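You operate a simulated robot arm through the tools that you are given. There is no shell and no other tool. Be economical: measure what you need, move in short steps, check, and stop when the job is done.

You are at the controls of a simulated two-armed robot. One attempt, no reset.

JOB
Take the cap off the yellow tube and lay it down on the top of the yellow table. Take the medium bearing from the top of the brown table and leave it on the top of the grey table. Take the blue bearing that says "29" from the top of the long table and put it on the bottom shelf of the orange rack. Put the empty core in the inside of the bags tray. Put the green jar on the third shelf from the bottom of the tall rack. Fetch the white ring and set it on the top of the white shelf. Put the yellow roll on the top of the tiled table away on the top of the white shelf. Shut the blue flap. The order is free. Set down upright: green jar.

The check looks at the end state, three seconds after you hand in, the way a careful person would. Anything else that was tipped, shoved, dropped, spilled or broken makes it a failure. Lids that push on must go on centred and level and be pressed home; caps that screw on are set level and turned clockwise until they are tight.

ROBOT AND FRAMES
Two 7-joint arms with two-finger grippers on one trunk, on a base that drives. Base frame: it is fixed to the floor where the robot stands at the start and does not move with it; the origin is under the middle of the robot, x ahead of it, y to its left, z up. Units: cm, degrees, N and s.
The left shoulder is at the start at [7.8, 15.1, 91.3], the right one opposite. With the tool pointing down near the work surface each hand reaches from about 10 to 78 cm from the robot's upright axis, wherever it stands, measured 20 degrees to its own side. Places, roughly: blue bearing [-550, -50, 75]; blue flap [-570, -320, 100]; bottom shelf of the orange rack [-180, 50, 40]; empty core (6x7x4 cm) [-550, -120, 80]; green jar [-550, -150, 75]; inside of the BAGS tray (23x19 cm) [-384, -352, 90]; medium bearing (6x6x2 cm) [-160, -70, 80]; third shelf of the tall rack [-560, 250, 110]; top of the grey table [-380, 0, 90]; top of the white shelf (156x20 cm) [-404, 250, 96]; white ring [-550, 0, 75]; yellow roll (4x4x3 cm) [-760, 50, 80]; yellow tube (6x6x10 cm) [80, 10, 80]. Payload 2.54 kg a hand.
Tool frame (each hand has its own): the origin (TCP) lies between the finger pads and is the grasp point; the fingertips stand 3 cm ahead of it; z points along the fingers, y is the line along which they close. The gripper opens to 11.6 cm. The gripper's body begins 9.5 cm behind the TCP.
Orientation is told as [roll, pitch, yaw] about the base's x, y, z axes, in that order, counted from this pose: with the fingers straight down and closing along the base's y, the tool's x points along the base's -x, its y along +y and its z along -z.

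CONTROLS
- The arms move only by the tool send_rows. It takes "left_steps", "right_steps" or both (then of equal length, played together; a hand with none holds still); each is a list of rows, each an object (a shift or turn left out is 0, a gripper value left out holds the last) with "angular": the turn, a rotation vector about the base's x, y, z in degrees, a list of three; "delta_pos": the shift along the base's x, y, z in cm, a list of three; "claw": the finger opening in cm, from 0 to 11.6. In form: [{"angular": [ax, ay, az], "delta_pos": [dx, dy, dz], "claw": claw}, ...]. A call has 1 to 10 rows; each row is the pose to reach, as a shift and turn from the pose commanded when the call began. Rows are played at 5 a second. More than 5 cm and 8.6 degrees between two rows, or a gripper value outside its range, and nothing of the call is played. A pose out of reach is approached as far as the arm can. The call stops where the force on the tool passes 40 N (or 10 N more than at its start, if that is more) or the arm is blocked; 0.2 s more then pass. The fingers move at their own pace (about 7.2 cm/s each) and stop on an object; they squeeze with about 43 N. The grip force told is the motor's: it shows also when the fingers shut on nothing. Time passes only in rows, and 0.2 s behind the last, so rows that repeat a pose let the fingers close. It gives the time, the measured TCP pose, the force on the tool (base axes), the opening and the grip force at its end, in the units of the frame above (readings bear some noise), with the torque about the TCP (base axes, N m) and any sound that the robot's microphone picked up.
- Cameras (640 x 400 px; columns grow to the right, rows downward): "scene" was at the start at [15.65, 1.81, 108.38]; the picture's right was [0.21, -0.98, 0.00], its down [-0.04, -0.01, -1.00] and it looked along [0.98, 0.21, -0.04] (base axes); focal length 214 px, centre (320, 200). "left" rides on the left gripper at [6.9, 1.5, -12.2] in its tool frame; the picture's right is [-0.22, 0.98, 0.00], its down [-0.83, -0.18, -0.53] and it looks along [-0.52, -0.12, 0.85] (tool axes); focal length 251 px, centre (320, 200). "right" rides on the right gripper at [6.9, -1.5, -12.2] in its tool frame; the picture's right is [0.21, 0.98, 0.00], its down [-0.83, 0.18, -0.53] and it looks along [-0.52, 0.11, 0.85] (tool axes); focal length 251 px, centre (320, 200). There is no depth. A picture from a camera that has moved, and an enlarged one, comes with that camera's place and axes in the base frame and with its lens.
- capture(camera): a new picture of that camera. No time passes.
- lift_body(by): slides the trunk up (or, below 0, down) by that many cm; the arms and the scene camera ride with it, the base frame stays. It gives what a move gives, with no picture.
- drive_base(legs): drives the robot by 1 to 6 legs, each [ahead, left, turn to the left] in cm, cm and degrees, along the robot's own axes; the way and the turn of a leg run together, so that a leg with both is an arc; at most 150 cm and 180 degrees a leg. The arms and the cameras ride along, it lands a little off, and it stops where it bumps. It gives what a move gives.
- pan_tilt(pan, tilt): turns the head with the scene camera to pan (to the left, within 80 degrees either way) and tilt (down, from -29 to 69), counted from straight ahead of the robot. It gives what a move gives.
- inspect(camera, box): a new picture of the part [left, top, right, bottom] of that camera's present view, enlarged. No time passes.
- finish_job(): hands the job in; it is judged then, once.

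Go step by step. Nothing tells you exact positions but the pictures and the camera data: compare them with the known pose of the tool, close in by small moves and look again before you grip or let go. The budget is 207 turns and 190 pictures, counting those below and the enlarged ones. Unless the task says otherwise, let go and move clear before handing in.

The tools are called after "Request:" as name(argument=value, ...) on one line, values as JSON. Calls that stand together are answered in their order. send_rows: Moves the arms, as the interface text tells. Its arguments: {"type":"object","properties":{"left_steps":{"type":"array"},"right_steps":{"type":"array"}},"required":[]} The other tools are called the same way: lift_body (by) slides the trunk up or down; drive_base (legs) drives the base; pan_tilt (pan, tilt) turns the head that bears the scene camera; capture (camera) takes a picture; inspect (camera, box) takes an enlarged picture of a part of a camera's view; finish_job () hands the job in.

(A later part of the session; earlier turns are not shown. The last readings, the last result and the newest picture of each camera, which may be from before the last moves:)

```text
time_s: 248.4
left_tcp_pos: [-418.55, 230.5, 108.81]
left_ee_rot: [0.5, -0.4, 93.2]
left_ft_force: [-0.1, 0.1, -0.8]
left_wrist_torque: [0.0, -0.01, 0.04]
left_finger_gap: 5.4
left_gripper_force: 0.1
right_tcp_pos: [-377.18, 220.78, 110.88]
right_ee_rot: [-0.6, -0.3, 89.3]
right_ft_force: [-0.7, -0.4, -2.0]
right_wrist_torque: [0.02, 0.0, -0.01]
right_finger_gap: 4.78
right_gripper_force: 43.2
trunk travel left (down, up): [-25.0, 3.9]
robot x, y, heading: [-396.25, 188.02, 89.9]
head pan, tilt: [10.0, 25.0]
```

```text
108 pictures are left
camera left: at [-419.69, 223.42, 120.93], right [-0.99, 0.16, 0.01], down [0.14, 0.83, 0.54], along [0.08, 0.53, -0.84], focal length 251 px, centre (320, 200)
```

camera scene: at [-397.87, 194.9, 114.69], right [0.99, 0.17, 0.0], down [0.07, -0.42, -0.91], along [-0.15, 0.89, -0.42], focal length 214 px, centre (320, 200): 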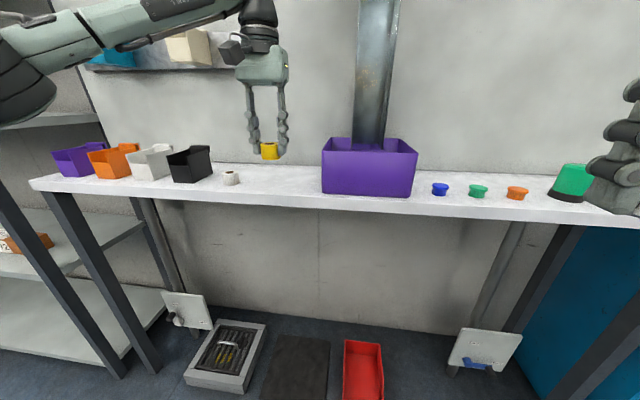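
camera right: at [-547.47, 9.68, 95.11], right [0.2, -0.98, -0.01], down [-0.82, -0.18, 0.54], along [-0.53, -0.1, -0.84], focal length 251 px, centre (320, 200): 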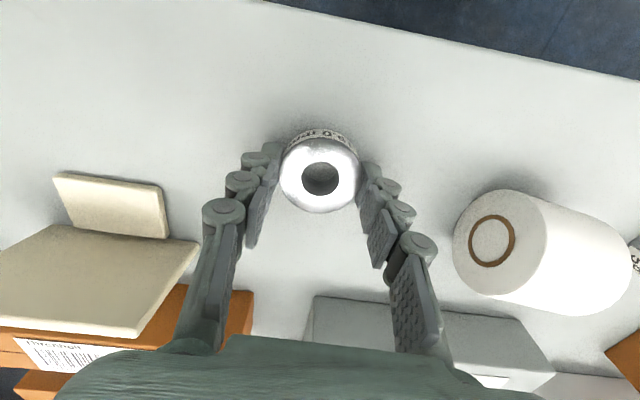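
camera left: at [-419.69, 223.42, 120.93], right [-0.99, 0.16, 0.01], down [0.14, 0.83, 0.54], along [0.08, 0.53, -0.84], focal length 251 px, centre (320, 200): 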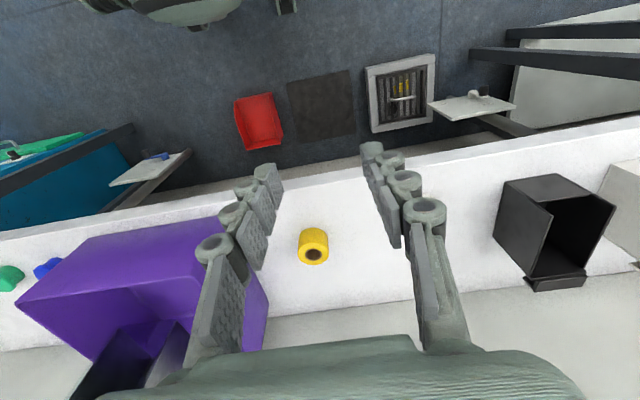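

The yellow roll stands on the shelf. Now retract, shift right and bring the right hand (ring) to the shelf's right end.

Request:
send_rows(left_steps=[{"delta_pos": [-1, -4, 0]}, {"delta_pos": [-2, -8, 0]}])

Request:
drive_base(legs=[[-15, 0, 0], [0, -34, 0]])

Request:
pan_tilt(pan=-10, tilt=25)

Request:
capture(camera="scene")

Request:
capture(camera="right")

```text
time_s: 249.0
left_tcp_pos: [-420.51, 222.64, 108.83]
left_ee_rot: [0.5, -0.4, 93.3]
left_ft_force: [-0.1, -0.4, -0.6]
left_wrist_torque: [0.02, 0.01, -0.02]
left_finger_gap: 5.41
left_gripper_force: 0.0
right_tcp_pos: [-377.12, 220.73, 110.76]
right_ee_rot: [-0.6, -0.2, 89.3]
right_ft_force: [-0.7, -1.0, -2.4]
right_wrist_torque: [0.03, 0.02, 0.01]
right_finger_gap: 4.78
right_gripper_force: 43.0
trunk travel left (down, up): [-25.0, 3.9]
robot x, y, heading: [-396.36, 188.19, 90.0]
head pan, tilt: [10.0, 25.0]
```

```text
time_s: 253.8
left_tcp_pos: [-386.48, 207.67, 108.97]
left_ee_rot: [0.6, -0.4, 93.2]
left_ft_force: [0.4, -0.6, 0.4]
left_wrist_torque: [0.01, -0.01, -0.02]
left_finger_gap: 5.42
left_gripper_force: 0.0
right_tcp_pos: [-343.07, 205.64, 110.92]
right_ee_rot: [-0.6, -0.3, 89.1]
right_ft_force: [0.7, -0.4, -2.3]
right_wrist_torque: [-0.05, 0.01, -0.03]
right_finger_gap: 4.79
right_gripper_force: 43.1
trunk travel left (down, up): [-25.0, 3.9]
robot x, y, heading: [-362.4, 172.97, 89.8]
head pan, tilt: [10.0, 25.0]
```

```text
time_s: 254.6
left_tcp_pos: [-386.48, 207.73, 108.85]
left_ee_rot: [0.5, -0.4, 93.2]
left_ft_force: [-0.3, 1.3, -0.6]
left_wrist_torque: [0.01, -0.04, 0.01]
left_finger_gap: 5.44
left_gripper_force: 0.0
right_tcp_pos: [-343.06, 205.58, 110.74]
right_ee_rot: [-0.6, -0.3, 89.2]
right_ft_force: [0.3, 0.1, -2.2]
right_wrist_torque: [0.0, 0.0, -0.01]
right_finger_gap: 4.81
right_gripper_force: 43.1
trunk travel left (down, up): [-25.0, 3.9]
robot x, y, heading: [-362.77, 173.12, 89.7]
head pan, tilt: [-10.0, 25.0]
```

```text
107 pictures are left
camera scene: at [-360.71, 188.75, 114.7], right [0.98, -0.18, 0.0], down [-0.07, -0.42, -0.91], along [0.16, 0.89, -0.42], focal length 214 px, centre (320, 200)
```

scene: 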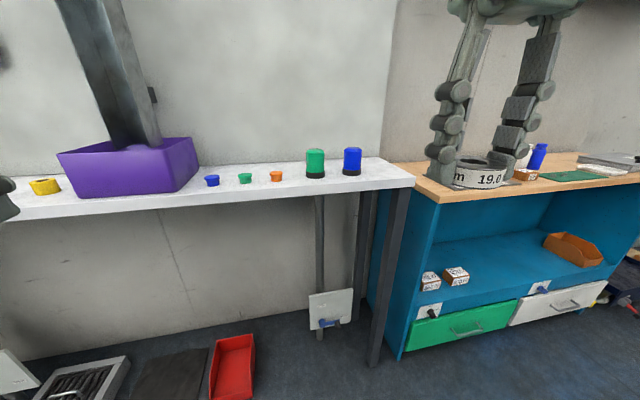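

```text
106 pictures are left
camera right: at [-341.88, 198.53, 122.96], right [-0.98, -0.2, -0.01], down [-0.17, 0.83, 0.53], along [-0.1, 0.53, -0.84], focal length 251 px, centre (320, 200)
```

right: 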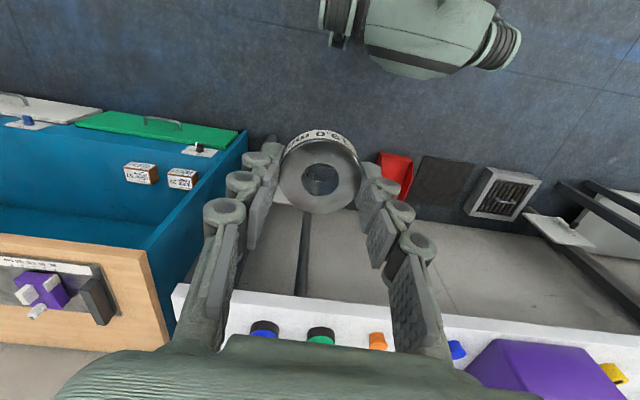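

The right-end gap runs from x≈−338 to −325; I'll set the ring at x≈−331.5, y≈245. Shift right 13 and ahead 13, then extend.

Request:
drive_base(legs=[[0, -13, 0], [13, 0, 0]])

Request:
send_rows(right_steps=[{"delta_pos": [0, 4.5, 0]}, {"delta_pos": [0, 9, 0]}, {"delta_pos": [0, 13.5, 0]}, {"delta_pos": [-1, 18, 0]}, {"delta_pos": [-1.3, 22.5, 0]}, {"delta_pos": [-1.3, 26, 0]}])

Request:
capture(camera="right")

Request:
capture(camera="scene")

```text
time_s: 257.4
left_tcp_pos: [-373.17, 220.79, 108.85]
left_ee_rot: [0.5, -0.4, 93.0]
left_ft_force: [-0.1, -0.3, -0.5]
left_wrist_torque: [-0.02, 0.02, 0.01]
left_finger_gap: 5.4
left_gripper_force: 0.0
right_tcp_pos: [-330.0, 218.75, 110.71]
right_ee_rot: [-0.5, -0.3, 89.1]
right_ft_force: [0.0, 0.8, -2.0]
right_wrist_torque: [-0.01, -0.02, 0.01]
right_finger_gap: 4.81
right_gripper_force: 43.4
trunk travel left (down, up): [-25.0, 3.9]
robot x, y, heading: [-349.54, 185.67, 89.6]
head pan, tilt: [-10.0, 25.0]
```

```text
time_s: 258.8
left_tcp_pos: [-373.21, 220.93, 108.79]
left_ee_rot: [0.4, -0.3, 92.9]
left_ft_force: [-0.7, -0.1, 1.0]
left_wrist_torque: [-0.03, -0.01, 0.0]
left_finger_gap: 5.4
left_gripper_force: 0.0
right_tcp_pos: [-331.23, 244.77, 110.98]
right_ee_rot: [-0.7, -0.1, 89.0]
right_ft_force: [-0.3, 0.4, -2.0]
right_wrist_torque: [0.01, -0.04, 0.03]
right_finger_gap: 4.8
right_gripper_force: 43.1
trunk travel left (down, up): [-25.0, 3.9]
robot x, y, heading: [-349.24, 186.16, 89.6]
head pan, tilt: [-10.0, 25.0]
```

```text
105 pictures are left
camera right: at [-330.03, 237.55, 123.06], right [-0.98, -0.2, -0.01], down [-0.17, 0.83, 0.53], along [-0.1, 0.53, -0.85], focal length 251 px, centre (320, 200)
```

right: 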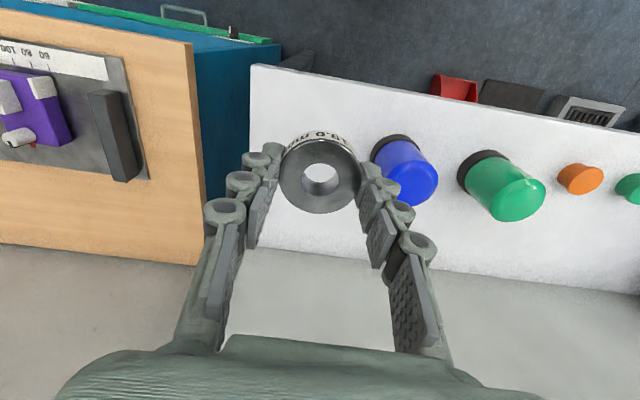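

```text
104 pictures are left
camera scene: at [-347.5, 201.85, 114.69], right [0.98, -0.18, 0.0], down [-0.08, -0.42, -0.91], along [0.16, 0.89, -0.42], focal length 214 px, centre (320, 200)
```

scene: 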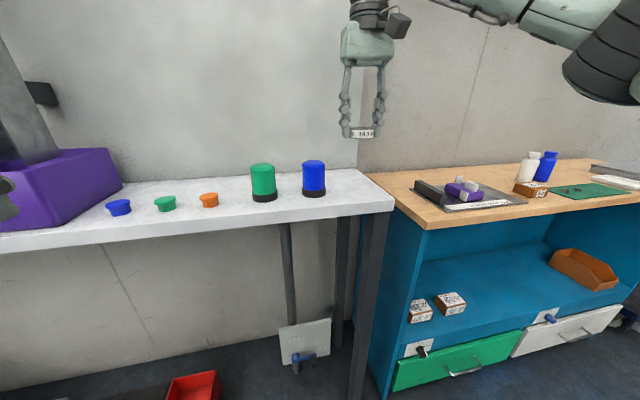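

Good; I nudge +0.8 cm in x and lower.

Request:
send_rows(right_steps=[{"delta_pos": [0.8, 0, -3]}, {"delta_pos": [0.8, 0, -7]}, {"delta_pos": [0.8, 0, -10]}, {"delta_pos": [0.8, 0, -11.5]}])

Request:
capture(camera="right")

Request:
inspect(camera="scene", box=[280, 100, 460, 220])

```text
time_s: 259.8
left_tcp_pos: [-373.27, 220.86, 108.88]
left_ee_rot: [0.5, -0.5, 93.0]
left_ft_force: [0.7, -0.2, 0.1]
left_wrist_torque: [0.02, -0.01, -0.01]
left_finger_gap: 5.41
left_gripper_force: 0.1
right_tcp_pos: [-330.39, 244.61, 99.03]
right_ee_rot: [-0.6, -0.2, 89.0]
right_ft_force: [0.3, -0.8, -2.1]
right_wrist_torque: [-0.02, -0.02, -0.02]
right_finger_gap: 4.77
right_gripper_force: 43.1
trunk travel left (down, up): [-25.0, 3.9]
robot x, y, heading: [-348.9, 185.86, 90.0]
head pan, tilt: [-10.0, 25.0]
```

```text
103 pictures are left
camera right: at [-329.17, 237.54, 111.28], right [-0.98, -0.2, -0.01], down [-0.17, 0.83, 0.54], along [-0.1, 0.53, -0.84], focal length 251 px, centre (320, 200)
```

right: 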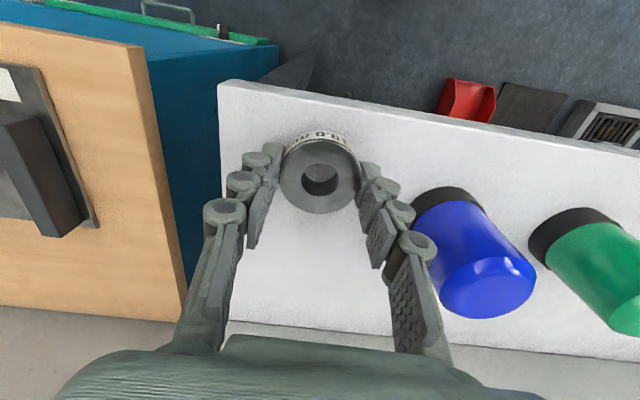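

```text
3.33 times, centred on (370, 160) of scene
camera zoom: at [-347.47, 201.83, 114.7], right [0.98, -0.18, 0.0], down [-0.08, -0.42, -0.91], along [0.16, 0.89, -0.42], focal length 715 px, centre (153, 333)
```

zoom: 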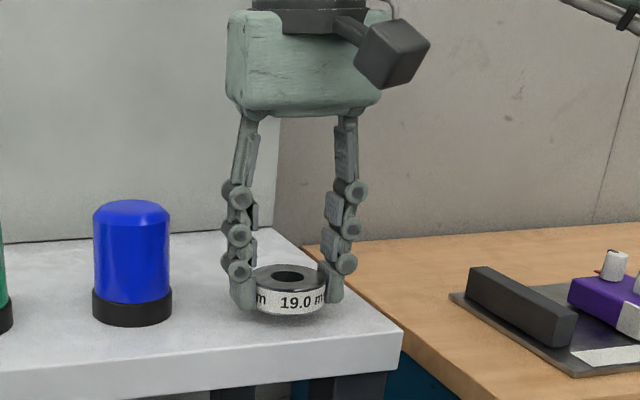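

Well placed, about 1 cm above the shelf. Fine lowering to contact.

Request:
send_rows(right_steps=[{"delta_pos": [0, 0, -0.5]}, {"delta_pos": [0, 0, -0.8]}, {"delta_pos": [0, 0, -1.0]}, {"delta_pos": [0, 0, -1.2]}])

```text
time_s: 260.8
left_tcp_pos: [-373.22, 220.87, 108.82]
left_ee_rot: [0.4, -0.4, 93.0]
left_ft_force: [0.6, 0.5, -0.5]
left_wrist_torque: [0.02, 0.02, 0.03]
left_finger_gap: 5.4
left_gripper_force: 0.0
right_tcp_pos: [-330.42, 244.68, 98.12]
right_ee_rot: [-0.5, -0.3, 89.0]
right_ft_force: [0.4, 0.3, -1.9]
right_wrist_torque: [0.01, -0.02, 0.02]
right_finger_gap: 4.76
right_gripper_force: 43.4
trunk travel left (down, up): [-25.0, 3.9]
robot x, y, heading: [-349.18, 186.28, 89.5]
head pan, tilt: [-10.0, 25.0]
```

Request:
send_rows(right_steps=[{"delta_pos": [0, 0, -0.2]}, {"delta_pos": [0, 0, -0.4]}, {"delta_pos": [0, 0, -0.6]}])

```text
time_s: 261.6
left_tcp_pos: [-373.23, 220.64, 109.04]
left_ee_rot: [0.5, -0.5, 93.0]
left_ft_force: [0.3, -0.3, 0.3]
left_wrist_torque: [0.02, -0.03, -0.01]
left_finger_gap: 5.4
left_gripper_force: 0.1
right_tcp_pos: [-330.4, 244.6, 98.0]
right_ee_rot: [-0.5, -0.8, 88.9]
right_ft_force: [3.7, 11.5, 32.6]
right_wrist_torque: [-0.35, 0.23, -0.03]
right_finger_gap: 4.78
right_gripper_force: 42.9
trunk travel left (down, up): [-25.0, 3.9]
robot x, y, heading: [-349.25, 186.25, 89.5]
head pan, tilt: [-10.0, 25.0]
```

Contact. Ease, release, rise and retract.

Request:
send_rows(right_steps=[{"delta_pos": [0, 0, 0.5]}, {"delta_pos": [0, 0, 0.5], "claw": 6}, {"delta_pos": [0, 0, 0.5], "claw": 6}, {"delta_pos": [0, 0, 4]}, {"delta_pos": [0, 0, 8.5]}, {"delta_pos": [0, -3, 11.5]}, {"delta_pos": [0, -7.5, 12.5]}, {"delta_pos": [1, -12, 12.5]}, {"delta_pos": [1, -16.5, 12.5]}, {"delta_pos": [1, -21, 12.5]}])

Request:
capture(camera="scene")

```text
time_s: 263.8
left_tcp_pos: [-373.27, 220.7, 108.88]
left_ee_rot: [0.6, -0.5, 92.9]
left_ft_force: [-0.4, -0.2, -0.3]
left_wrist_torque: [0.01, 0.01, -0.02]
left_finger_gap: 5.43
left_gripper_force: 0.1
right_tcp_pos: [-329.43, 223.74, 110.1]
right_ee_rot: [-0.7, -0.1, 88.9]
right_ft_force: [-0.7, -0.4, 0.3]
right_wrist_torque: [0.03, -0.02, 0.01]
right_finger_gap: 5.99
right_gripper_force: 0.0
trunk travel left (down, up): [-25.0, 3.9]
robot x, y, heading: [-348.99, 185.95, 89.8]
head pan, tilt: [-10.0, 25.0]
```

```text
101 pictures are left
camera scene: at [-347.47, 201.75, 114.71], right [0.98, -0.18, 0.0], down [-0.08, -0.42, -0.91], along [0.16, 0.89, -0.42], focal length 214 px, centre (320, 200)
```

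scene: 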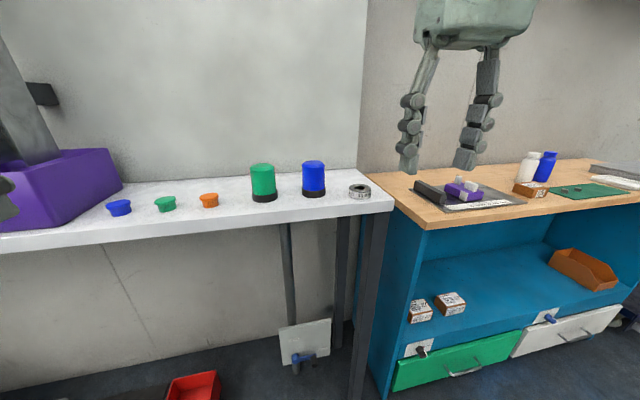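

Both are on the shelf. Next the green jar: back off, turn to face −x, and drive down the aisle by the long table.

Request:
drive_base(legs=[[-62, 0, 0], [0, 0, 90], [128, 0, 0], [0, 120, 0]])

Request:
pan_tilt(pan=50, tilt=18)

Request:
capture(camera="scene")

```text
time_s: 288.8
left_tcp_pos: [-520.69, -15.09, 108.85]
left_ee_rot: [0.5, -0.4, -179.7]
left_ft_force: [0.3, 0.5, -0.2]
left_wrist_torque: [0.02, 0.02, 0.0]
left_finger_gap: 5.43
left_gripper_force: 0.1
right_tcp_pos: [-521.54, 28.88, 109.97]
right_ee_rot: [-0.6, -0.2, 176.3]
right_ft_force: [-0.1, -0.2, -0.5]
right_wrist_torque: [-0.03, 0.01, 0.01]
right_finger_gap: 6.01
right_gripper_force: 0.1
trunk travel left (down, up): [-25.0, 3.9]
robot x, y, heading: [-484.61, 7.2, 177.0]
head pan, tilt: [-10.0, 25.0]
```

```text
time_s: 290.1
left_tcp_pos: [-520.55, -15.09, 108.93]
left_ee_rot: [0.5, -0.4, -179.6]
left_ft_force: [-1.2, 0.2, 0.2]
left_wrist_torque: [0.02, -0.03, -0.03]
left_finger_gap: 5.4
left_gripper_force: 0.0
right_tcp_pos: [-521.7, 28.96, 109.89]
right_ee_rot: [-0.6, -0.2, 176.3]
right_ft_force: [0.5, 0.6, 1.0]
right_wrist_torque: [0.02, 0.0, -0.02]
right_finger_gap: 6.01
right_gripper_force: 0.2
trunk travel left (down, up): [-25.0, 3.9]
robot x, y, heading: [-484.61, 7.22, 176.8]
head pan, tilt: [50.0, 18.0]
```

```text
100 pictures are left
camera scene: at [-497.92, 0.87, 115.84], right [-0.73, 0.68, 0.0], down [0.21, 0.23, -0.95], along [-0.65, -0.69, -0.31], focal length 214 px, centre (320, 200)
```

scene: 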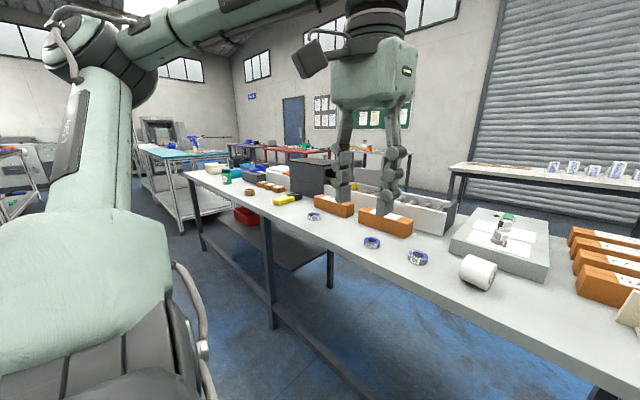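

Green jar at about [-554, -158, 83]; aisle clear. Drive alongside it.

Request:
drive_base(legs=[[0, 0, 3], [10, 146, 0]])

Request:
pan_tilt(pan=8, tilt=30)

Request:
capture(camera="scene")

Request:
capture(camera="left")

```text
time_s: 304.8
left_tcp_pos: [-530.44, -163.82, 108.85]
left_ee_rot: [0.5, -0.3, -177.3]
left_ft_force: [-0.2, 0.2, 0.6]
left_wrist_torque: [0.01, 0.0, -0.03]
left_finger_gap: 5.4
left_gripper_force: 0.1
right_tcp_pos: [-533.23, -120.03, 110.02]
right_ee_rot: [-0.5, -0.2, 178.6]
right_ft_force: [0.4, -0.4, 0.0]
right_wrist_torque: [-0.04, -0.01, -0.01]
right_finger_gap: 5.99
right_gripper_force: 0.0
trunk travel left (down, up): [-25.0, 3.9]
robot x, y, heading: [-495.75, -139.89, 179.2]
head pan, tilt: [50.0, 18.0]
```

```text
time_s: 305.9
left_tcp_pos: [-530.51, -163.78, 108.93]
left_ee_rot: [0.5, -0.3, -177.3]
left_ft_force: [0.7, 0.1, 0.6]
left_wrist_torque: [0.01, 0.01, -0.05]
left_finger_gap: 5.39
left_gripper_force: 0.0
right_tcp_pos: [-533.21, -119.87, 109.76]
right_ee_rot: [-0.5, -0.2, 178.6]
right_ft_force: [-0.8, -0.9, 0.2]
right_wrist_torque: [0.03, 0.02, 0.03]
right_finger_gap: 6.02
right_gripper_force: 0.0
trunk travel left (down, up): [-25.0, 3.9]
robot x, y, heading: [-495.43, -139.96, 179.5]
head pan, tilt: [8.0, 30.0]
```

```text
99 pictures are left
camera scene: at [-511.32, -141.02, 113.91], right [-0.13, 0.99, 0.0], down [0.5, 0.06, -0.87], along [-0.86, -0.11, -0.5], focal length 214 px, centre (320, 200)
```

scene: 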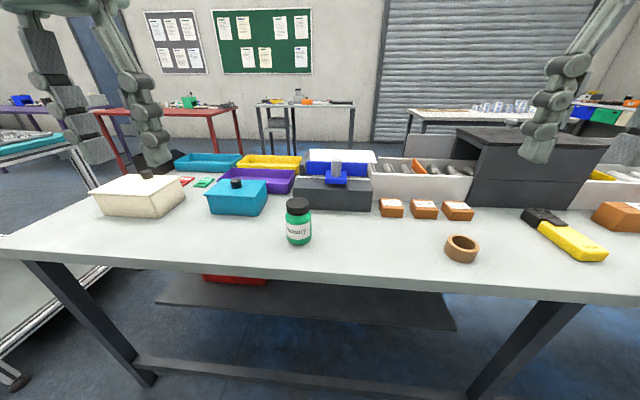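

```text
98 pictures are left
camera left: at [-523.46, -164.92, 120.99], right [-0.17, -0.99, 0.01], down [-0.83, 0.15, 0.54], along [-0.53, 0.08, -0.84], focal length 251 px, centre (320, 200)
```

left: 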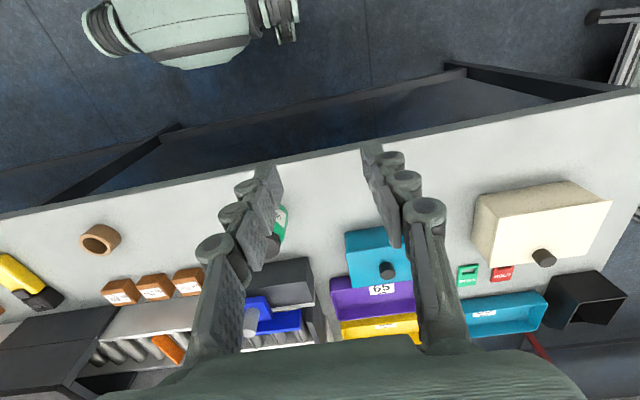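

The jar is at about [-550, -152], 11 cm tall; the brown "empty core" ring lies to its right. I'll tilt the left hand 45° forward (good for placing into the rack later).

Request:
send_rows(left_steps=[{"angular": [0, 8, 0], "delta_pos": [-2, 2, 0], "claw": 9.5}, {"angular": [0, 16, 0], "delta_pos": [-4, 4, 0]}, {"angular": [0, 24, 0], "delta_pos": [-6, 6, -1]}, {"angular": [0, 32, 0], "delta_pos": [-8, 8, -2]}, {"angular": [0, 40, 0], "delta_pos": [-8, 10, -4]}, {"angular": [0, 45, 0], "delta_pos": [-8, 11.5, -7]}])

Request:
capture(camera="left")

Request:
capture(camera="scene")

```text
time_s: 307.3
left_tcp_pos: [-538.42, -152.23, 101.86]
left_ee_rot: [-2.2, -45.5, -176.2]
left_ft_force: [-0.7, 0.3, -0.2]
left_wrist_torque: [-0.02, -0.03, 0.0]
left_finger_gap: 9.52
left_gripper_force: 0.0
right_tcp_pos: [-533.19, -119.84, 110.18]
right_ee_rot: [-0.5, -0.2, 178.7]
right_ft_force: [0.4, -0.7, 1.1]
right_wrist_torque: [0.0, -0.01, -0.02]
right_finger_gap: 6.02
right_gripper_force: 0.0
trunk travel left (down, up): [-25.0, 3.9]
robot x, y, heading: [-495.48, -139.81, 179.4]
head pan, tilt: [8.0, 30.0]
```

```text
97 pictures are left
camera left: at [-524.94, -153.44, 105.36], right [-0.11, -0.99, 0.13], down [-0.2, 0.15, 0.97], along [-0.97, 0.08, -0.22], focal length 251 px, centre (320, 200)
```

left: 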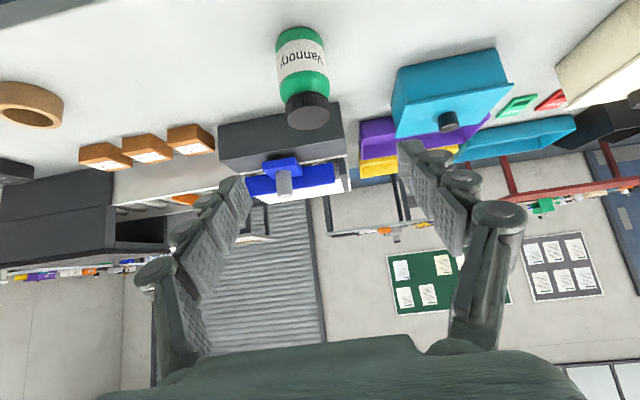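

```text
96 pictures are left
camera scene: at [-511.34, -140.97, 113.9], right [-0.13, 0.99, 0.0], down [0.5, 0.06, -0.87], along [-0.86, -0.11, -0.5], focal length 214 px, centre (320, 200)
```

scene: 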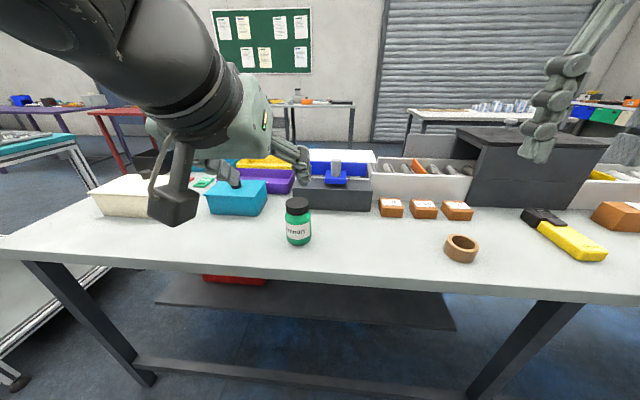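

Jar at [-549.3, -151.6]. Approach along the tilted finger axis and check midway.

Request:
send_rows(left_steps=[{"delta_pos": [1, 0.6, -4.5]}, {"delta_pos": [-2, 0.6, -7.5]}, {"delta_pos": [-5, 0.6, -11]}])

Request:
capture(camera="left")

```text
time_s: 308.1
left_tcp_pos: [-543.56, -151.76, 90.63]
left_ee_rot: [-2.1, -45.3, -176.2]
left_ft_force: [-0.4, -0.6, 0.4]
left_wrist_torque: [0.01, -0.01, 0.0]
left_finger_gap: 9.48
left_gripper_force: 0.0
left hand out of reach, approached as far as the arm can: row 1, 2
right_tcp_pos: [-533.23, -120.01, 109.94]
right_ee_rot: [-0.7, -0.2, 178.6]
right_ft_force: [-0.2, 0.4, -0.3]
right_wrist_torque: [0.0, -0.02, -0.03]
right_finger_gap: 6.01
right_gripper_force: 0.0
trunk travel left (down, up): [-25.0, 3.9]
robot x, y, heading: [-495.76, -139.84, 179.2]
head pan, tilt: [8.0, 30.0]
```

```text
95 pictures are left
camera left: at [-530.08, -152.96, 94.15], right [-0.11, -0.99, 0.13], down [-0.21, 0.15, 0.97], along [-0.97, 0.08, -0.22], focal length 251 px, centre (320, 200)
```

left: 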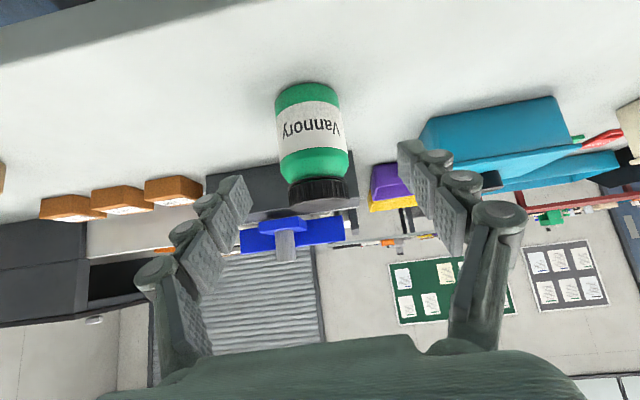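

Request:
send_rows(left_steps=[{"delta_pos": [-3, 0.1, -3.2]}, {"delta_pos": [-5.5, 0.2, -6]}, {"delta_pos": [-5.5, 0.2, -6], "claw": 5.5}, {"delta_pos": [-5.5, 0.2, -6], "claw": 4}, {"delta_pos": [-5.5, 0.2, -6], "claw": 4}])

Request:
capture(camera="left")

```text
time_s: 309.3
left_tcp_pos: [-548.86, -151.63, 84.76]
left_ee_rot: [-2.3, -45.3, -176.2]
left_ft_force: [0.9, 0.6, 2.0]
left_wrist_torque: [-0.04, 0.11, 0.02]
left_finger_gap: 5.8
left_gripper_force: 42.8
right_tcp_pos: [-533.26, -119.98, 109.99]
right_ee_rot: [-0.6, -0.1, 178.6]
right_ft_force: [-0.2, 0.1, 0.2]
right_wrist_torque: [-0.01, -0.04, -0.04]
right_finger_gap: 6.0
right_gripper_force: 0.0
trunk travel left (down, up): [-25.0, 3.9]
robot x, y, heading: [-495.48, -139.82, 179.1]
head pan, tilt: [8.0, 30.0]
```

```text
94 pictures are left
camera left: at [-535.37, -152.71, 88.35], right [-0.11, -0.99, 0.13], down [-0.2, 0.15, 0.97], along [-0.97, 0.08, -0.22], focal length 251 px, centre (320, 200)
```

left: 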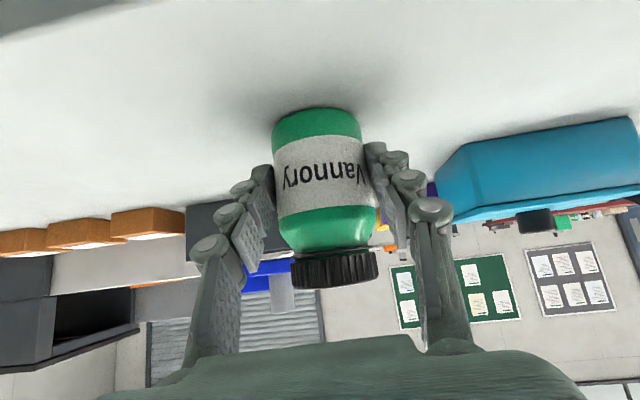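

Jar gripped (5.8). Lift it, then shift right along the table so the right hand can pick bearing "29" on the same trip.

Request:
send_rows(left_steps=[{"delta_pos": [0, 0, 4]}, {"delta_pos": [0, 0, 8]}, {"delta_pos": [0, 0, 12]}, {"delta_pos": [0, 0, 16]}, {"delta_pos": [0, 0, 20]}, {"delta_pos": [2, 0, 23]}])

Request:
drive_base(legs=[[12, 0, 0.8]])

```text
time_s: 310.7
left_tcp_pos: [-546.69, -151.36, 108.02]
left_ee_rot: [-2.1, -45.4, -176.2]
left_ft_force: [0.7, 0.2, -2.1]
left_wrist_torque: [-0.01, -0.03, 0.0]
left_finger_gap: 5.8
left_gripper_force: 43.0
right_tcp_pos: [-533.23, -119.94, 110.11]
right_ee_rot: [-0.6, -0.3, 178.6]
right_ft_force: [-0.5, 0.6, -1.0]
right_wrist_torque: [-0.01, 0.03, -0.01]
right_finger_gap: 5.99
right_gripper_force: 0.0
trunk travel left (down, up): [-25.0, 3.9]
robot x, y, heading: [-495.4, -139.89, 179.2]
head pan, tilt: [8.0, 30.0]
```

```text
time_s: 312.0
left_tcp_pos: [-558.75, -152.31, 108.0]
left_ee_rot: [-2.2, -45.3, -175.3]
left_ft_force: [0.1, 0.7, -2.1]
left_wrist_torque: [0.0, -0.08, 0.0]
left_finger_gap: 5.81
left_gripper_force: 42.7
right_tcp_pos: [-545.57, -120.53, 109.98]
right_ee_rot: [-0.6, -0.2, 179.5]
right_ft_force: [-0.1, 0.0, -0.6]
right_wrist_torque: [0.0, -0.02, -0.02]
right_finger_gap: 6.03
right_gripper_force: 0.0
trunk travel left (down, up): [-25.0, 3.9]
robot x, y, heading: [-507.19, -139.58, -179.9]
head pan, tilt: [8.0, 30.0]
```

I overshot ahead; back off 12 cm first, then strafe right 60 cm.

Request:
drive_base(legs=[[-12, 0, 0], [0, -60, 0]])

Request:
pan_tilt(pan=-12, tilt=33)

Request:
capture(camera="scene")

Request:
capture(camera="right")

```text
time_s: 319.0
left_tcp_pos: [-547.17, -93.33, 107.96]
left_ee_rot: [-2.1, -45.4, -174.2]
left_ft_force: [-0.2, 0.3, -1.9]
left_wrist_torque: [0.01, -0.03, -0.02]
left_finger_gap: 5.78
left_gripper_force: 43.6
right_tcp_pos: [-534.61, -61.41, 109.9]
right_ee_rot: [-0.7, -0.2, -179.5]
right_ft_force: [0.9, 0.6, -0.2]
right_wrist_torque: [0.0, -0.01, -0.03]
right_finger_gap: 5.98
right_gripper_force: 0.1
trunk travel left (down, up): [-25.0, 3.9]
robot x, y, heading: [-496.28, -80.14, -178.7]
head pan, tilt: [8.0, 30.0]
```

```text
time_s: 319.9
left_tcp_pos: [-547.07, -93.39, 107.95]
left_ee_rot: [-2.2, -45.3, -174.2]
left_ft_force: [-0.4, -0.5, -2.3]
left_wrist_torque: [0.0, -0.05, -0.02]
left_finger_gap: 5.76
left_gripper_force: 42.7
right_tcp_pos: [-534.56, -61.23, 110.0]
right_ee_rot: [-0.6, -0.3, -179.4]
right_ft_force: [0.5, 0.2, 0.4]
right_wrist_torque: [0.0, -0.01, 0.02]
right_finger_gap: 5.99
right_gripper_force: 0.1
trunk travel left (down, up): [-25.0, 3.9]
robot x, y, heading: [-496.33, -79.67, -178.8]
head pan, tilt: [-12.0, 33.0]
```

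```text
93 pictures are left
camera scene: at [-511.82, -78.46, 113.43], right [0.19, 0.98, 0.0], down [0.54, -0.1, -0.84], along [-0.82, 0.16, -0.54], focal length 214 px, centre (320, 200)
```

scene: 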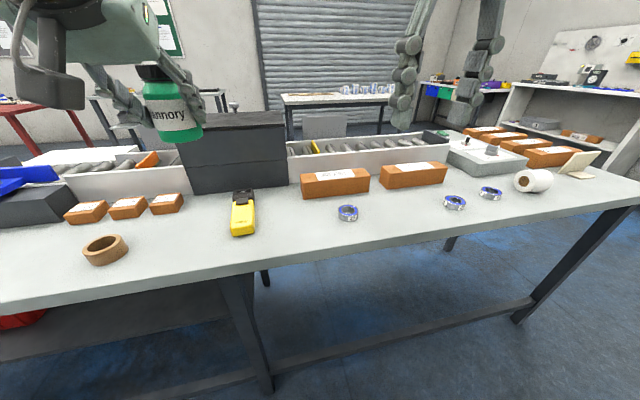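

```text
92 pictures are left
camera right: at [-527.61, -59.99, 122.15], right [0.22, -0.97, -0.01], down [-0.82, -0.2, 0.53], along [-0.52, -0.11, -0.84], focal length 251 px, centre (320, 200)
```

right: 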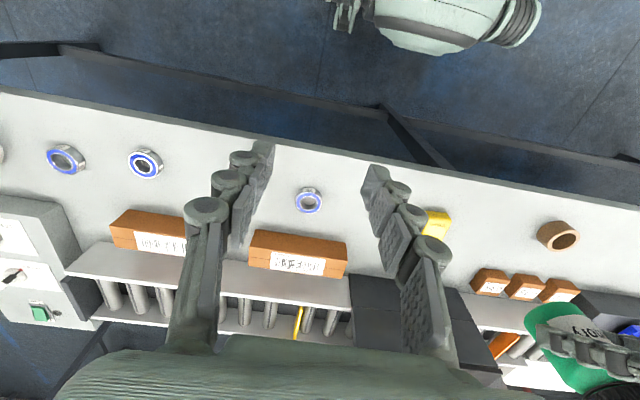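

Bearing "29" is at [-553.2, -63.2]. The right hand goes above it.

Request:
send_rows(right_steps=[{"delta_pos": [-4.5, -0.5, 0], "claw": 7.5}, {"delta_pos": [-9, -1, -1]}, {"delta_pos": [-13.5, -1.5, -2]}, {"delta_pos": [-17.5, -2, -4]}, {"delta_pos": [-18.6, -2, -8.5]}, {"delta_pos": [-18.6, -2, -13]}, {"delta_pos": [-18.6, -2, -17.5]}, {"delta_pos": [-18.6, -2, -21]}])

Request:
capture(camera="right")

Request:
inspect(camera="scene", box=[318, 195, 378, 235])

```text
time_s: 321.7
left_tcp_pos: [-547.09, -93.18, 108.01]
left_ee_rot: [-2.2, -45.3, -174.2]
left_ft_force: [-0.6, -0.1, -1.9]
left_wrist_torque: [-0.02, -0.08, 0.02]
left_finger_gap: 5.77
left_gripper_force: 42.8
right_tcp_pos: [-553.17, -63.29, 88.95]
right_ee_rot: [-0.6, -0.2, -179.5]
right_ft_force: [0.0, 0.2, 0.8]
right_wrist_torque: [0.03, 0.01, 0.0]
right_finger_gap: 7.48
right_gripper_force: 0.0
trunk travel left (down, up): [-25.0, 3.9]
robot x, y, heading: [-496.03, -79.99, -178.7]
head pan, tilt: [-12.0, 33.0]
```

```text
91 pictures are left
camera right: at [-546.22, -62.1, 101.17], right [0.22, -0.97, -0.01], down [-0.82, -0.19, 0.54], along [-0.52, -0.11, -0.84], focal length 251 px, centre (320, 200)
```

right: 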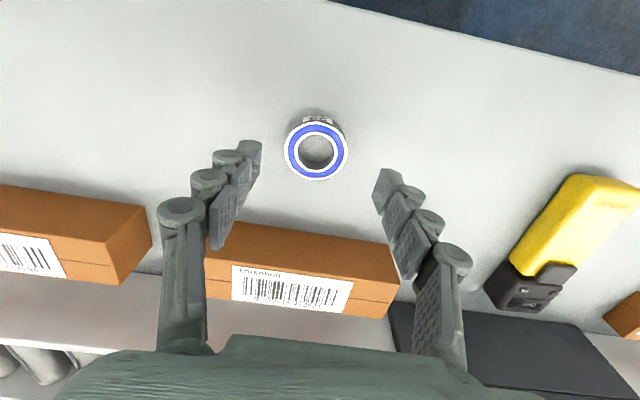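

```text
10.00 times, centred on (348, 215) of scene
camera zoom: at [-511.84, -78.45, 113.43], right [0.19, 0.98, 0.0], down [0.54, -0.1, -0.84], along [-0.82, 0.16, -0.55], focal length 2145 px, centre (40, 50)
```

zoom: 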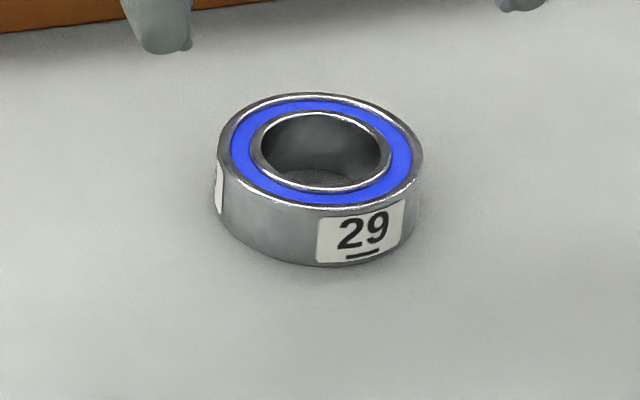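

"29" confirmed. Descend and grip.

Request:
send_rows(right_steps=[{"delta_pos": [-0.4, 0, -3]}, {"delta_pos": [-0.4, 0, -5.5]}, {"delta_pos": [-0.4, 0, -5.5], "claw": 5}, {"delta_pos": [-0.4, 0, -5.5], "claw": 3.5}, {"delta_pos": [-0.4, 0, -5.5], "claw": 3.5}, {"delta_pos": [-0.4, 0, -2]}, {"delta_pos": [-0.4, 0, 2]}, {"delta_pos": [-0.4, 0, 6]}, {"delta_pos": [-0.4, 0, 10.5]}, {"delta_pos": [-0.4, 0, 15]}])

Request:
capture(camera="right")

```text
time_s: 323.9
left_tcp_pos: [-547.08, -93.31, 108.05]
left_ee_rot: [-2.2, -45.2, -174.4]
left_ft_force: [-0.2, -0.4, -1.8]
left_wrist_torque: [-0.03, -0.02, 0.02]
left_finger_gap: 5.75
left_gripper_force: 42.3
right_tcp_pos: [-553.42, -63.26, 104.07]
right_ee_rot: [-0.7, -0.2, -179.5]
right_ft_force: [0.0, -1.3, -0.8]
right_wrist_torque: [0.0, 0.02, -0.02]
right_finger_gap: 5.06
right_gripper_force: 43.5
trunk travel left (down, up): [-25.0, 3.9]
robot x, y, heading: [-496.36, -80.1, -178.7]
head pan, tilt: [-12.0, 33.0]
```

```text
89 pictures are left
camera right: at [-546.5, -62.09, 116.27], right [0.22, -0.97, -0.01], down [-0.82, -0.2, 0.54], along [-0.52, -0.11, -0.84], focal length 251 px, centre (320, 200)
```

right: 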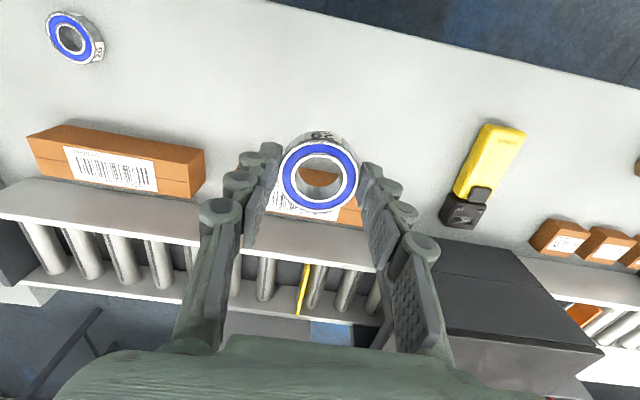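

Bearing held. Retract the right arm, then drive to face the tall rack.

Request:
send_rows(right_steps=[{"delta_pos": [4, 0, 2]}, {"delta_pos": [8.5, 0, 4]}, {"delta_pos": [13, 0.5, 6]}, {"delta_pos": [17.5, 1, 6]}, {"delta_pos": [20, 1.5, 6]}])

Request:
drive_base(legs=[[-20, 0, -1], [0, -150, 0], [0, -48, 0], [0, 0, -90], [0, 50, 0]])

Request:
pan_tilt(pan=10, tilt=8)

Request:
capture(camera="scene")

```text
time_s: 325.1
left_tcp_pos: [-547.15, -93.39, 107.93]
left_ee_rot: [-2.3, -45.4, -174.4]
left_ft_force: [-0.5, -0.3, -1.6]
left_wrist_torque: [0.01, -0.03, -0.02]
left_finger_gap: 5.73
left_gripper_force: 43.6
right_tcp_pos: [-533.55, -61.7, 109.85]
right_ee_rot: [-0.6, -0.2, -179.4]
right_ft_force: [-0.2, 0.0, -1.0]
right_wrist_torque: [0.0, -0.03, 0.0]
right_finger_gap: 5.05
right_gripper_force: 42.8
trunk travel left (down, up): [-25.0, 3.9]
robot x, y, heading: [-496.29, -80.01, -178.9]
head pan, tilt: [-12.0, 33.0]
```

```text
time_s: 354.0
left_tcp_pos: [-541.22, 164.56, 107.98]
left_ee_rot: [-2.1, -45.4, 96.4]
left_ft_force: [0.3, -0.5, -1.6]
left_wrist_torque: [-0.03, 0.01, -0.01]
left_finger_gap: 5.7
left_gripper_force: 42.1
right_tcp_pos: [-509.5, 151.39, 109.79]
right_ee_rot: [-0.7, -0.2, 91.1]
right_ft_force: [-0.9, -0.4, -2.1]
right_wrist_torque: [0.0, -0.03, -0.03]
right_finger_gap: 4.99
right_gripper_force: 43.0
trunk travel left (down, up): [-25.0, 3.9]
robot x, y, heading: [-527.38, 113.91, 91.8]
head pan, tilt: [-12.0, 33.0]
```

```text
time_s: 354.9
left_tcp_pos: [-541.15, 164.55, 107.93]
left_ee_rot: [-2.2, -45.4, 96.4]
left_ft_force: [1.1, -0.1, -1.5]
left_wrist_torque: [-0.01, 0.01, 0.0]
left_finger_gap: 5.68
left_gripper_force: 42.9
right_tcp_pos: [-509.49, 151.43, 109.97]
right_ee_rot: [-0.6, -0.2, 91.3]
right_ft_force: [0.0, -1.3, -1.4]
right_wrist_torque: [-0.05, 0.02, 0.01]
right_finger_gap: 4.99
right_gripper_force: 43.3
trunk travel left (down, up): [-25.0, 3.9]
robot x, y, heading: [-527.08, 113.59, 91.7]
head pan, tilt: [10.0, 8.0]
```

```text
88 pictures are left
camera scene: at [-529.41, 129.58, 117.45], right [0.98, 0.21, 0.0], down [0.03, -0.14, -0.99], along [-0.2, 0.97, -0.14], focal length 214 px, centre (320, 200)
```

scene: 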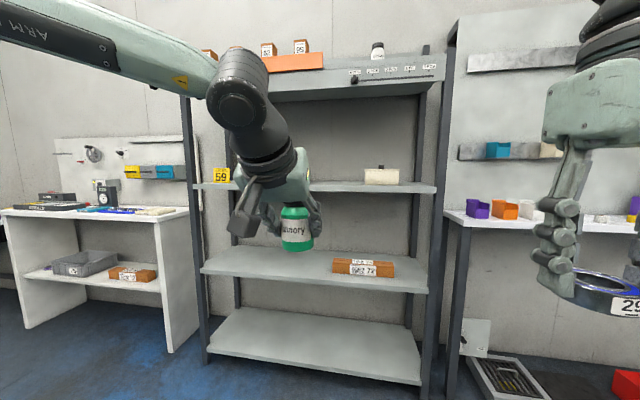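

The third shelf (z≈109) has free room around x≈−562. I raise the trunk and the jar, align, then look again.

Request:
lift_body(by=3.9)

Request:
send_rows(left_steps=[{"delta_pos": [0, 0, 3]}, {"delta_pos": [0, 0, 6]}, {"delta_pos": [0, 1, 8]}])

Request:
drive_base(legs=[[0, 21, -1.7], [40, 0, 0]])

Request:
capture(camera="scene")

Request:
capture(camera="left")

```text
time_s: 355.7
left_tcp_pos: [-541.25, 164.58, 111.75]
left_ee_rot: [-2.1, -45.4, 96.4]
left_ft_force: [0.3, -0.4, -2.4]
left_wrist_torque: [-0.07, 0.01, -0.03]
left_finger_gap: 5.7
left_gripper_force: 43.5
right_tcp_pos: [-509.56, 151.39, 113.81]
right_ee_rot: [-0.6, -0.2, 91.2]
right_ft_force: [-0.5, 0.4, -1.4]
right_wrist_torque: [0.0, 0.0, 0.01]
right_finger_gap: 5.01
right_gripper_force: 42.9
trunk travel left (down, up): [-28.9, 0.0]
robot x, y, heading: [-527.24, 113.54, 92.0]
head pan, tilt: [10.0, 8.0]
```

```text
time_s: 356.5
left_tcp_pos: [-541.48, 165.43, 119.96]
left_ee_rot: [-2.3, -45.4, 96.4]
left_ft_force: [-0.1, 0.3, -1.4]
left_wrist_torque: [-0.03, -0.02, 0.02]
left_finger_gap: 5.71
left_gripper_force: 43.1
right_tcp_pos: [-509.47, 151.46, 113.61]
right_ee_rot: [-0.6, -0.2, 91.2]
right_ft_force: [-0.3, 0.7, -1.4]
right_wrist_torque: [0.03, 0.01, -0.03]
right_finger_gap: 5.01
right_gripper_force: 43.4
trunk travel left (down, up): [-28.9, 0.0]
robot x, y, heading: [-527.05, 113.59, 91.8]
head pan, tilt: [10.0, 8.0]
```

```text
time_s: 361.3
left_tcp_pos: [-561.15, 205.72, 119.81]
left_ee_rot: [-2.2, -45.2, 94.8]
left_ft_force: [0.1, 0.6, -1.8]
left_wrist_torque: [-0.03, 0.04, 0.0]
left_finger_gap: 5.71
left_gripper_force: 43.4
right_tcp_pos: [-529.78, 190.88, 113.82]
right_ee_rot: [-0.6, -0.1, 89.4]
right_ft_force: [-0.6, 0.2, -0.2]
right_wrist_torque: [0.0, 0.0, 0.02]
right_finger_gap: 5.02
right_gripper_force: 43.0
trunk travel left (down, up): [-28.9, 0.0]
robot x, y, heading: [-548.47, 153.75, 90.4]
head pan, tilt: [10.0, 8.0]
```

```text
87 pictures are left
camera scene: at [-550.23, 169.67, 121.35], right [0.98, 0.18, 0.0], down [0.02, -0.14, -0.99], along [-0.18, 0.97, -0.14], focal length 214 px, centre (320, 200)
```

scene: 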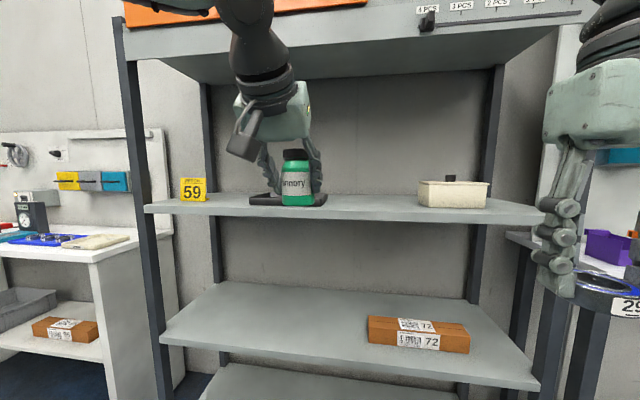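

```text
86 pictures are left
camera left: at [-562.07, 192.21, 123.45], right [-0.99, 0.1, 0.13], down [0.14, 0.21, 0.97], along [0.07, 0.97, -0.22], focal length 251 px, centre (320, 200)
```

left: 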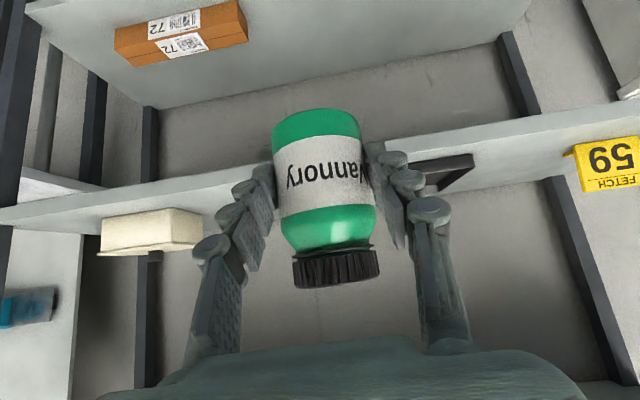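

A dark object sits on that shelf near the hand; zoom to see it before choosing the spot.

Request:
inspect(camera="scene", box=[160, 130, 520, 240])

Request:
inspect(camera="right", box=[0, 0, 640, 400])

```text
1.78 times, centred on (340, 185) of scene
camera zoom: at [-550.23, 169.67, 121.35], right [0.98, 0.18, 0.0], down [0.02, -0.14, -0.99], along [-0.18, 0.97, -0.14], focal length 381 px, centre (284, 227)
```

zoom: 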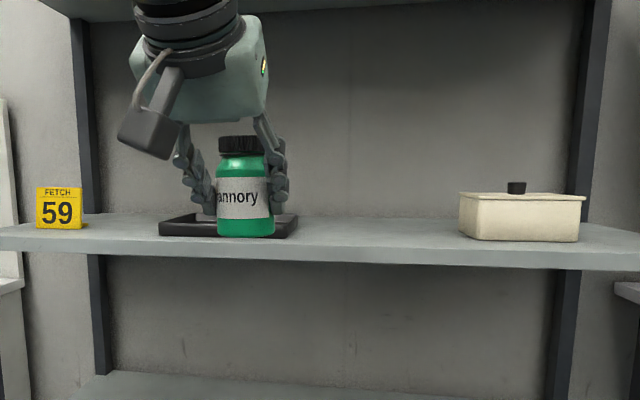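

```text
1.00 times, centred on (320, 200) of right (not enlarged: the box is as wide or as high as the picture)
camera zoom: at [-528.36, 183.74, 125.94], right [-0.98, -0.21, -0.01], down [-0.18, 0.83, 0.53], along [-0.1, 0.53, -0.85], focal length 251 px, centre (320, 200)
```

zoom: 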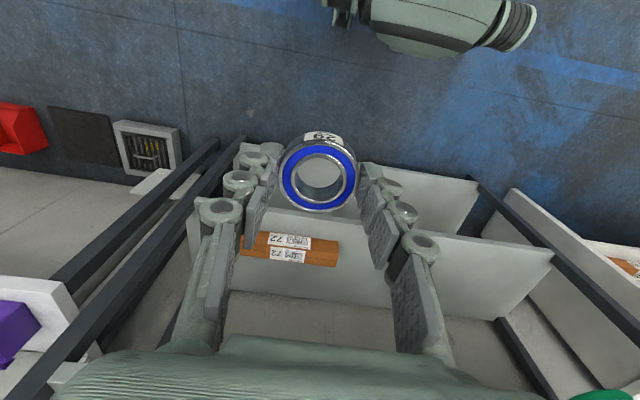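

A shallow black tray occupies x −588…−561, so I'll use the clear gap at x≈−545. Shift right 15.5 and ahead 22.

Request:
drive_base(legs=[[0, -15.5, -0.4], [22, 0, 0]])

Request:
send_rows(left_steps=[{"delta_pos": [0, 4, 0]}, {"delta_pos": [0, 8, 0]}, {"delta_pos": [0, 10.5, -1]}])

Request:
capture(camera="scene")

Request:
capture(camera="left")

```text
time_s: 364.7
left_tcp_pos: [-545.05, 228.26, 119.97]
left_ee_rot: [-2.1, -45.3, 94.2]
left_ft_force: [0.1, 1.3, -2.1]
left_wrist_torque: [-0.07, -0.01, 0.01]
left_finger_gap: 5.66
left_gripper_force: 43.6
right_tcp_pos: [-513.67, 213.0, 113.83]
right_ee_rot: [-0.6, -0.2, 88.9]
right_ft_force: [0.1, -0.1, -1.0]
right_wrist_torque: [-0.03, 0.01, 0.03]
right_finger_gap: 5.03
right_gripper_force: 42.6
trunk travel left (down, up): [-28.9, 0.0]
robot x, y, heading: [-532.94, 176.47, 89.7]
head pan, tilt: [10.0, 8.0]
```

```text
time_s: 365.5
left_tcp_pos: [-544.89, 238.86, 118.66]
left_ee_rot: [-2.2, -45.4, 94.2]
left_ft_force: [-0.3, -0.2, -1.0]
left_wrist_torque: [-0.02, -0.01, 0.0]
left_finger_gap: 5.7
left_gripper_force: 42.7
right_tcp_pos: [-513.71, 213.11, 113.68]
right_ee_rot: [-0.7, -0.2, 89.1]
right_ft_force: [-0.3, 0.2, -2.0]
right_wrist_torque: [-0.02, 0.01, 0.03]
right_finger_gap: 5.03
right_gripper_force: 42.8
trunk travel left (down, up): [-28.9, 0.0]
robot x, y, heading: [-533.17, 176.14, 89.9]
head pan, tilt: [10.0, 8.0]
```

```text
83 pictures are left
camera scene: at [-534.35, 192.03, 121.34], right [0.99, 0.17, 0.0], down [0.02, -0.14, -0.99], along [-0.17, 0.98, -0.14], focal length 214 px, centre (320, 200)
```

scene: 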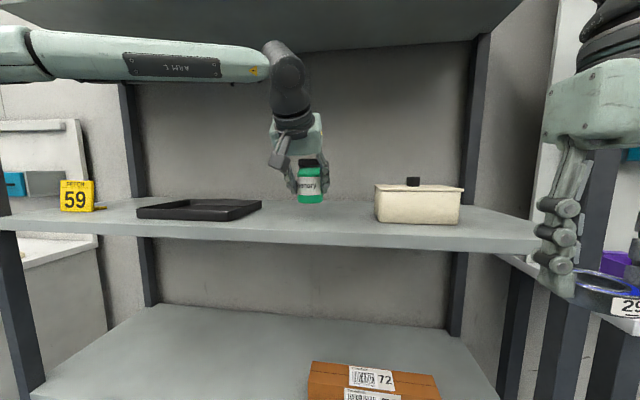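

```text
82 pictures are left
camera left: at [-546.05, 225.12, 122.23], right [-0.99, 0.1, 0.13], down [0.15, 0.21, 0.97], along [0.08, 0.97, -0.22], focal length 251 px, centre (320, 200)
```

left: 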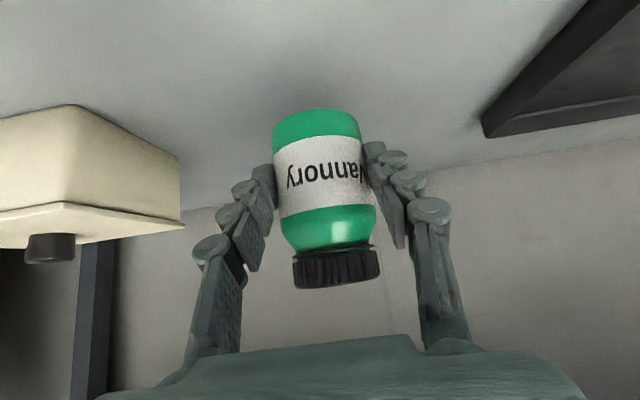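

Good clear spot. Lower to contact.

Request:
send_rows(left_steps=[{"delta_pos": [0, 0, -1.5]}, {"delta_pos": [0, 0, -2.8]}, {"delta_pos": [0, 0, -3.3]}, {"delta_pos": [0, 0, -3.7]}, {"delta_pos": [0, 0, -4.1]}])

Request:
inspect(camera="scene", box=[230, 120, 390, 240])

```text
time_s: 366.7
left_tcp_pos: [-544.86, 238.69, 114.95]
left_ee_rot: [-2.2, -45.4, 94.1]
left_ft_force: [-0.4, 0.7, 1.7]
left_wrist_torque: [0.0, 0.1, 0.0]
left_finger_gap: 5.68
left_gripper_force: 42.9
right_tcp_pos: [-513.57, 212.92, 113.75]
right_ee_rot: [-0.7, -0.2, 89.0]
right_ft_force: [-0.7, 0.0, -1.5]
right_wrist_torque: [0.0, -0.03, -0.02]
right_finger_gap: 5.0
right_gripper_force: 43.6
trunk travel left (down, up): [-28.9, 0.0]
robot x, y, heading: [-533.06, 175.75, 89.9]
head pan, tilt: [10.0, 8.0]
```

```text
3.33 times, centred on (310, 180) of scene
camera zoom: at [-534.34, 191.93, 121.37], right [0.99, 0.17, 0.0], down [0.02, -0.14, -0.99], along [-0.17, 0.98, -0.14], focal length 715 px, centre (353, 267)
```

zoom: 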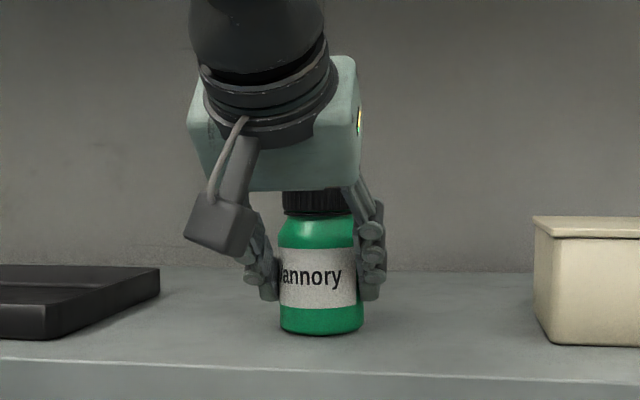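

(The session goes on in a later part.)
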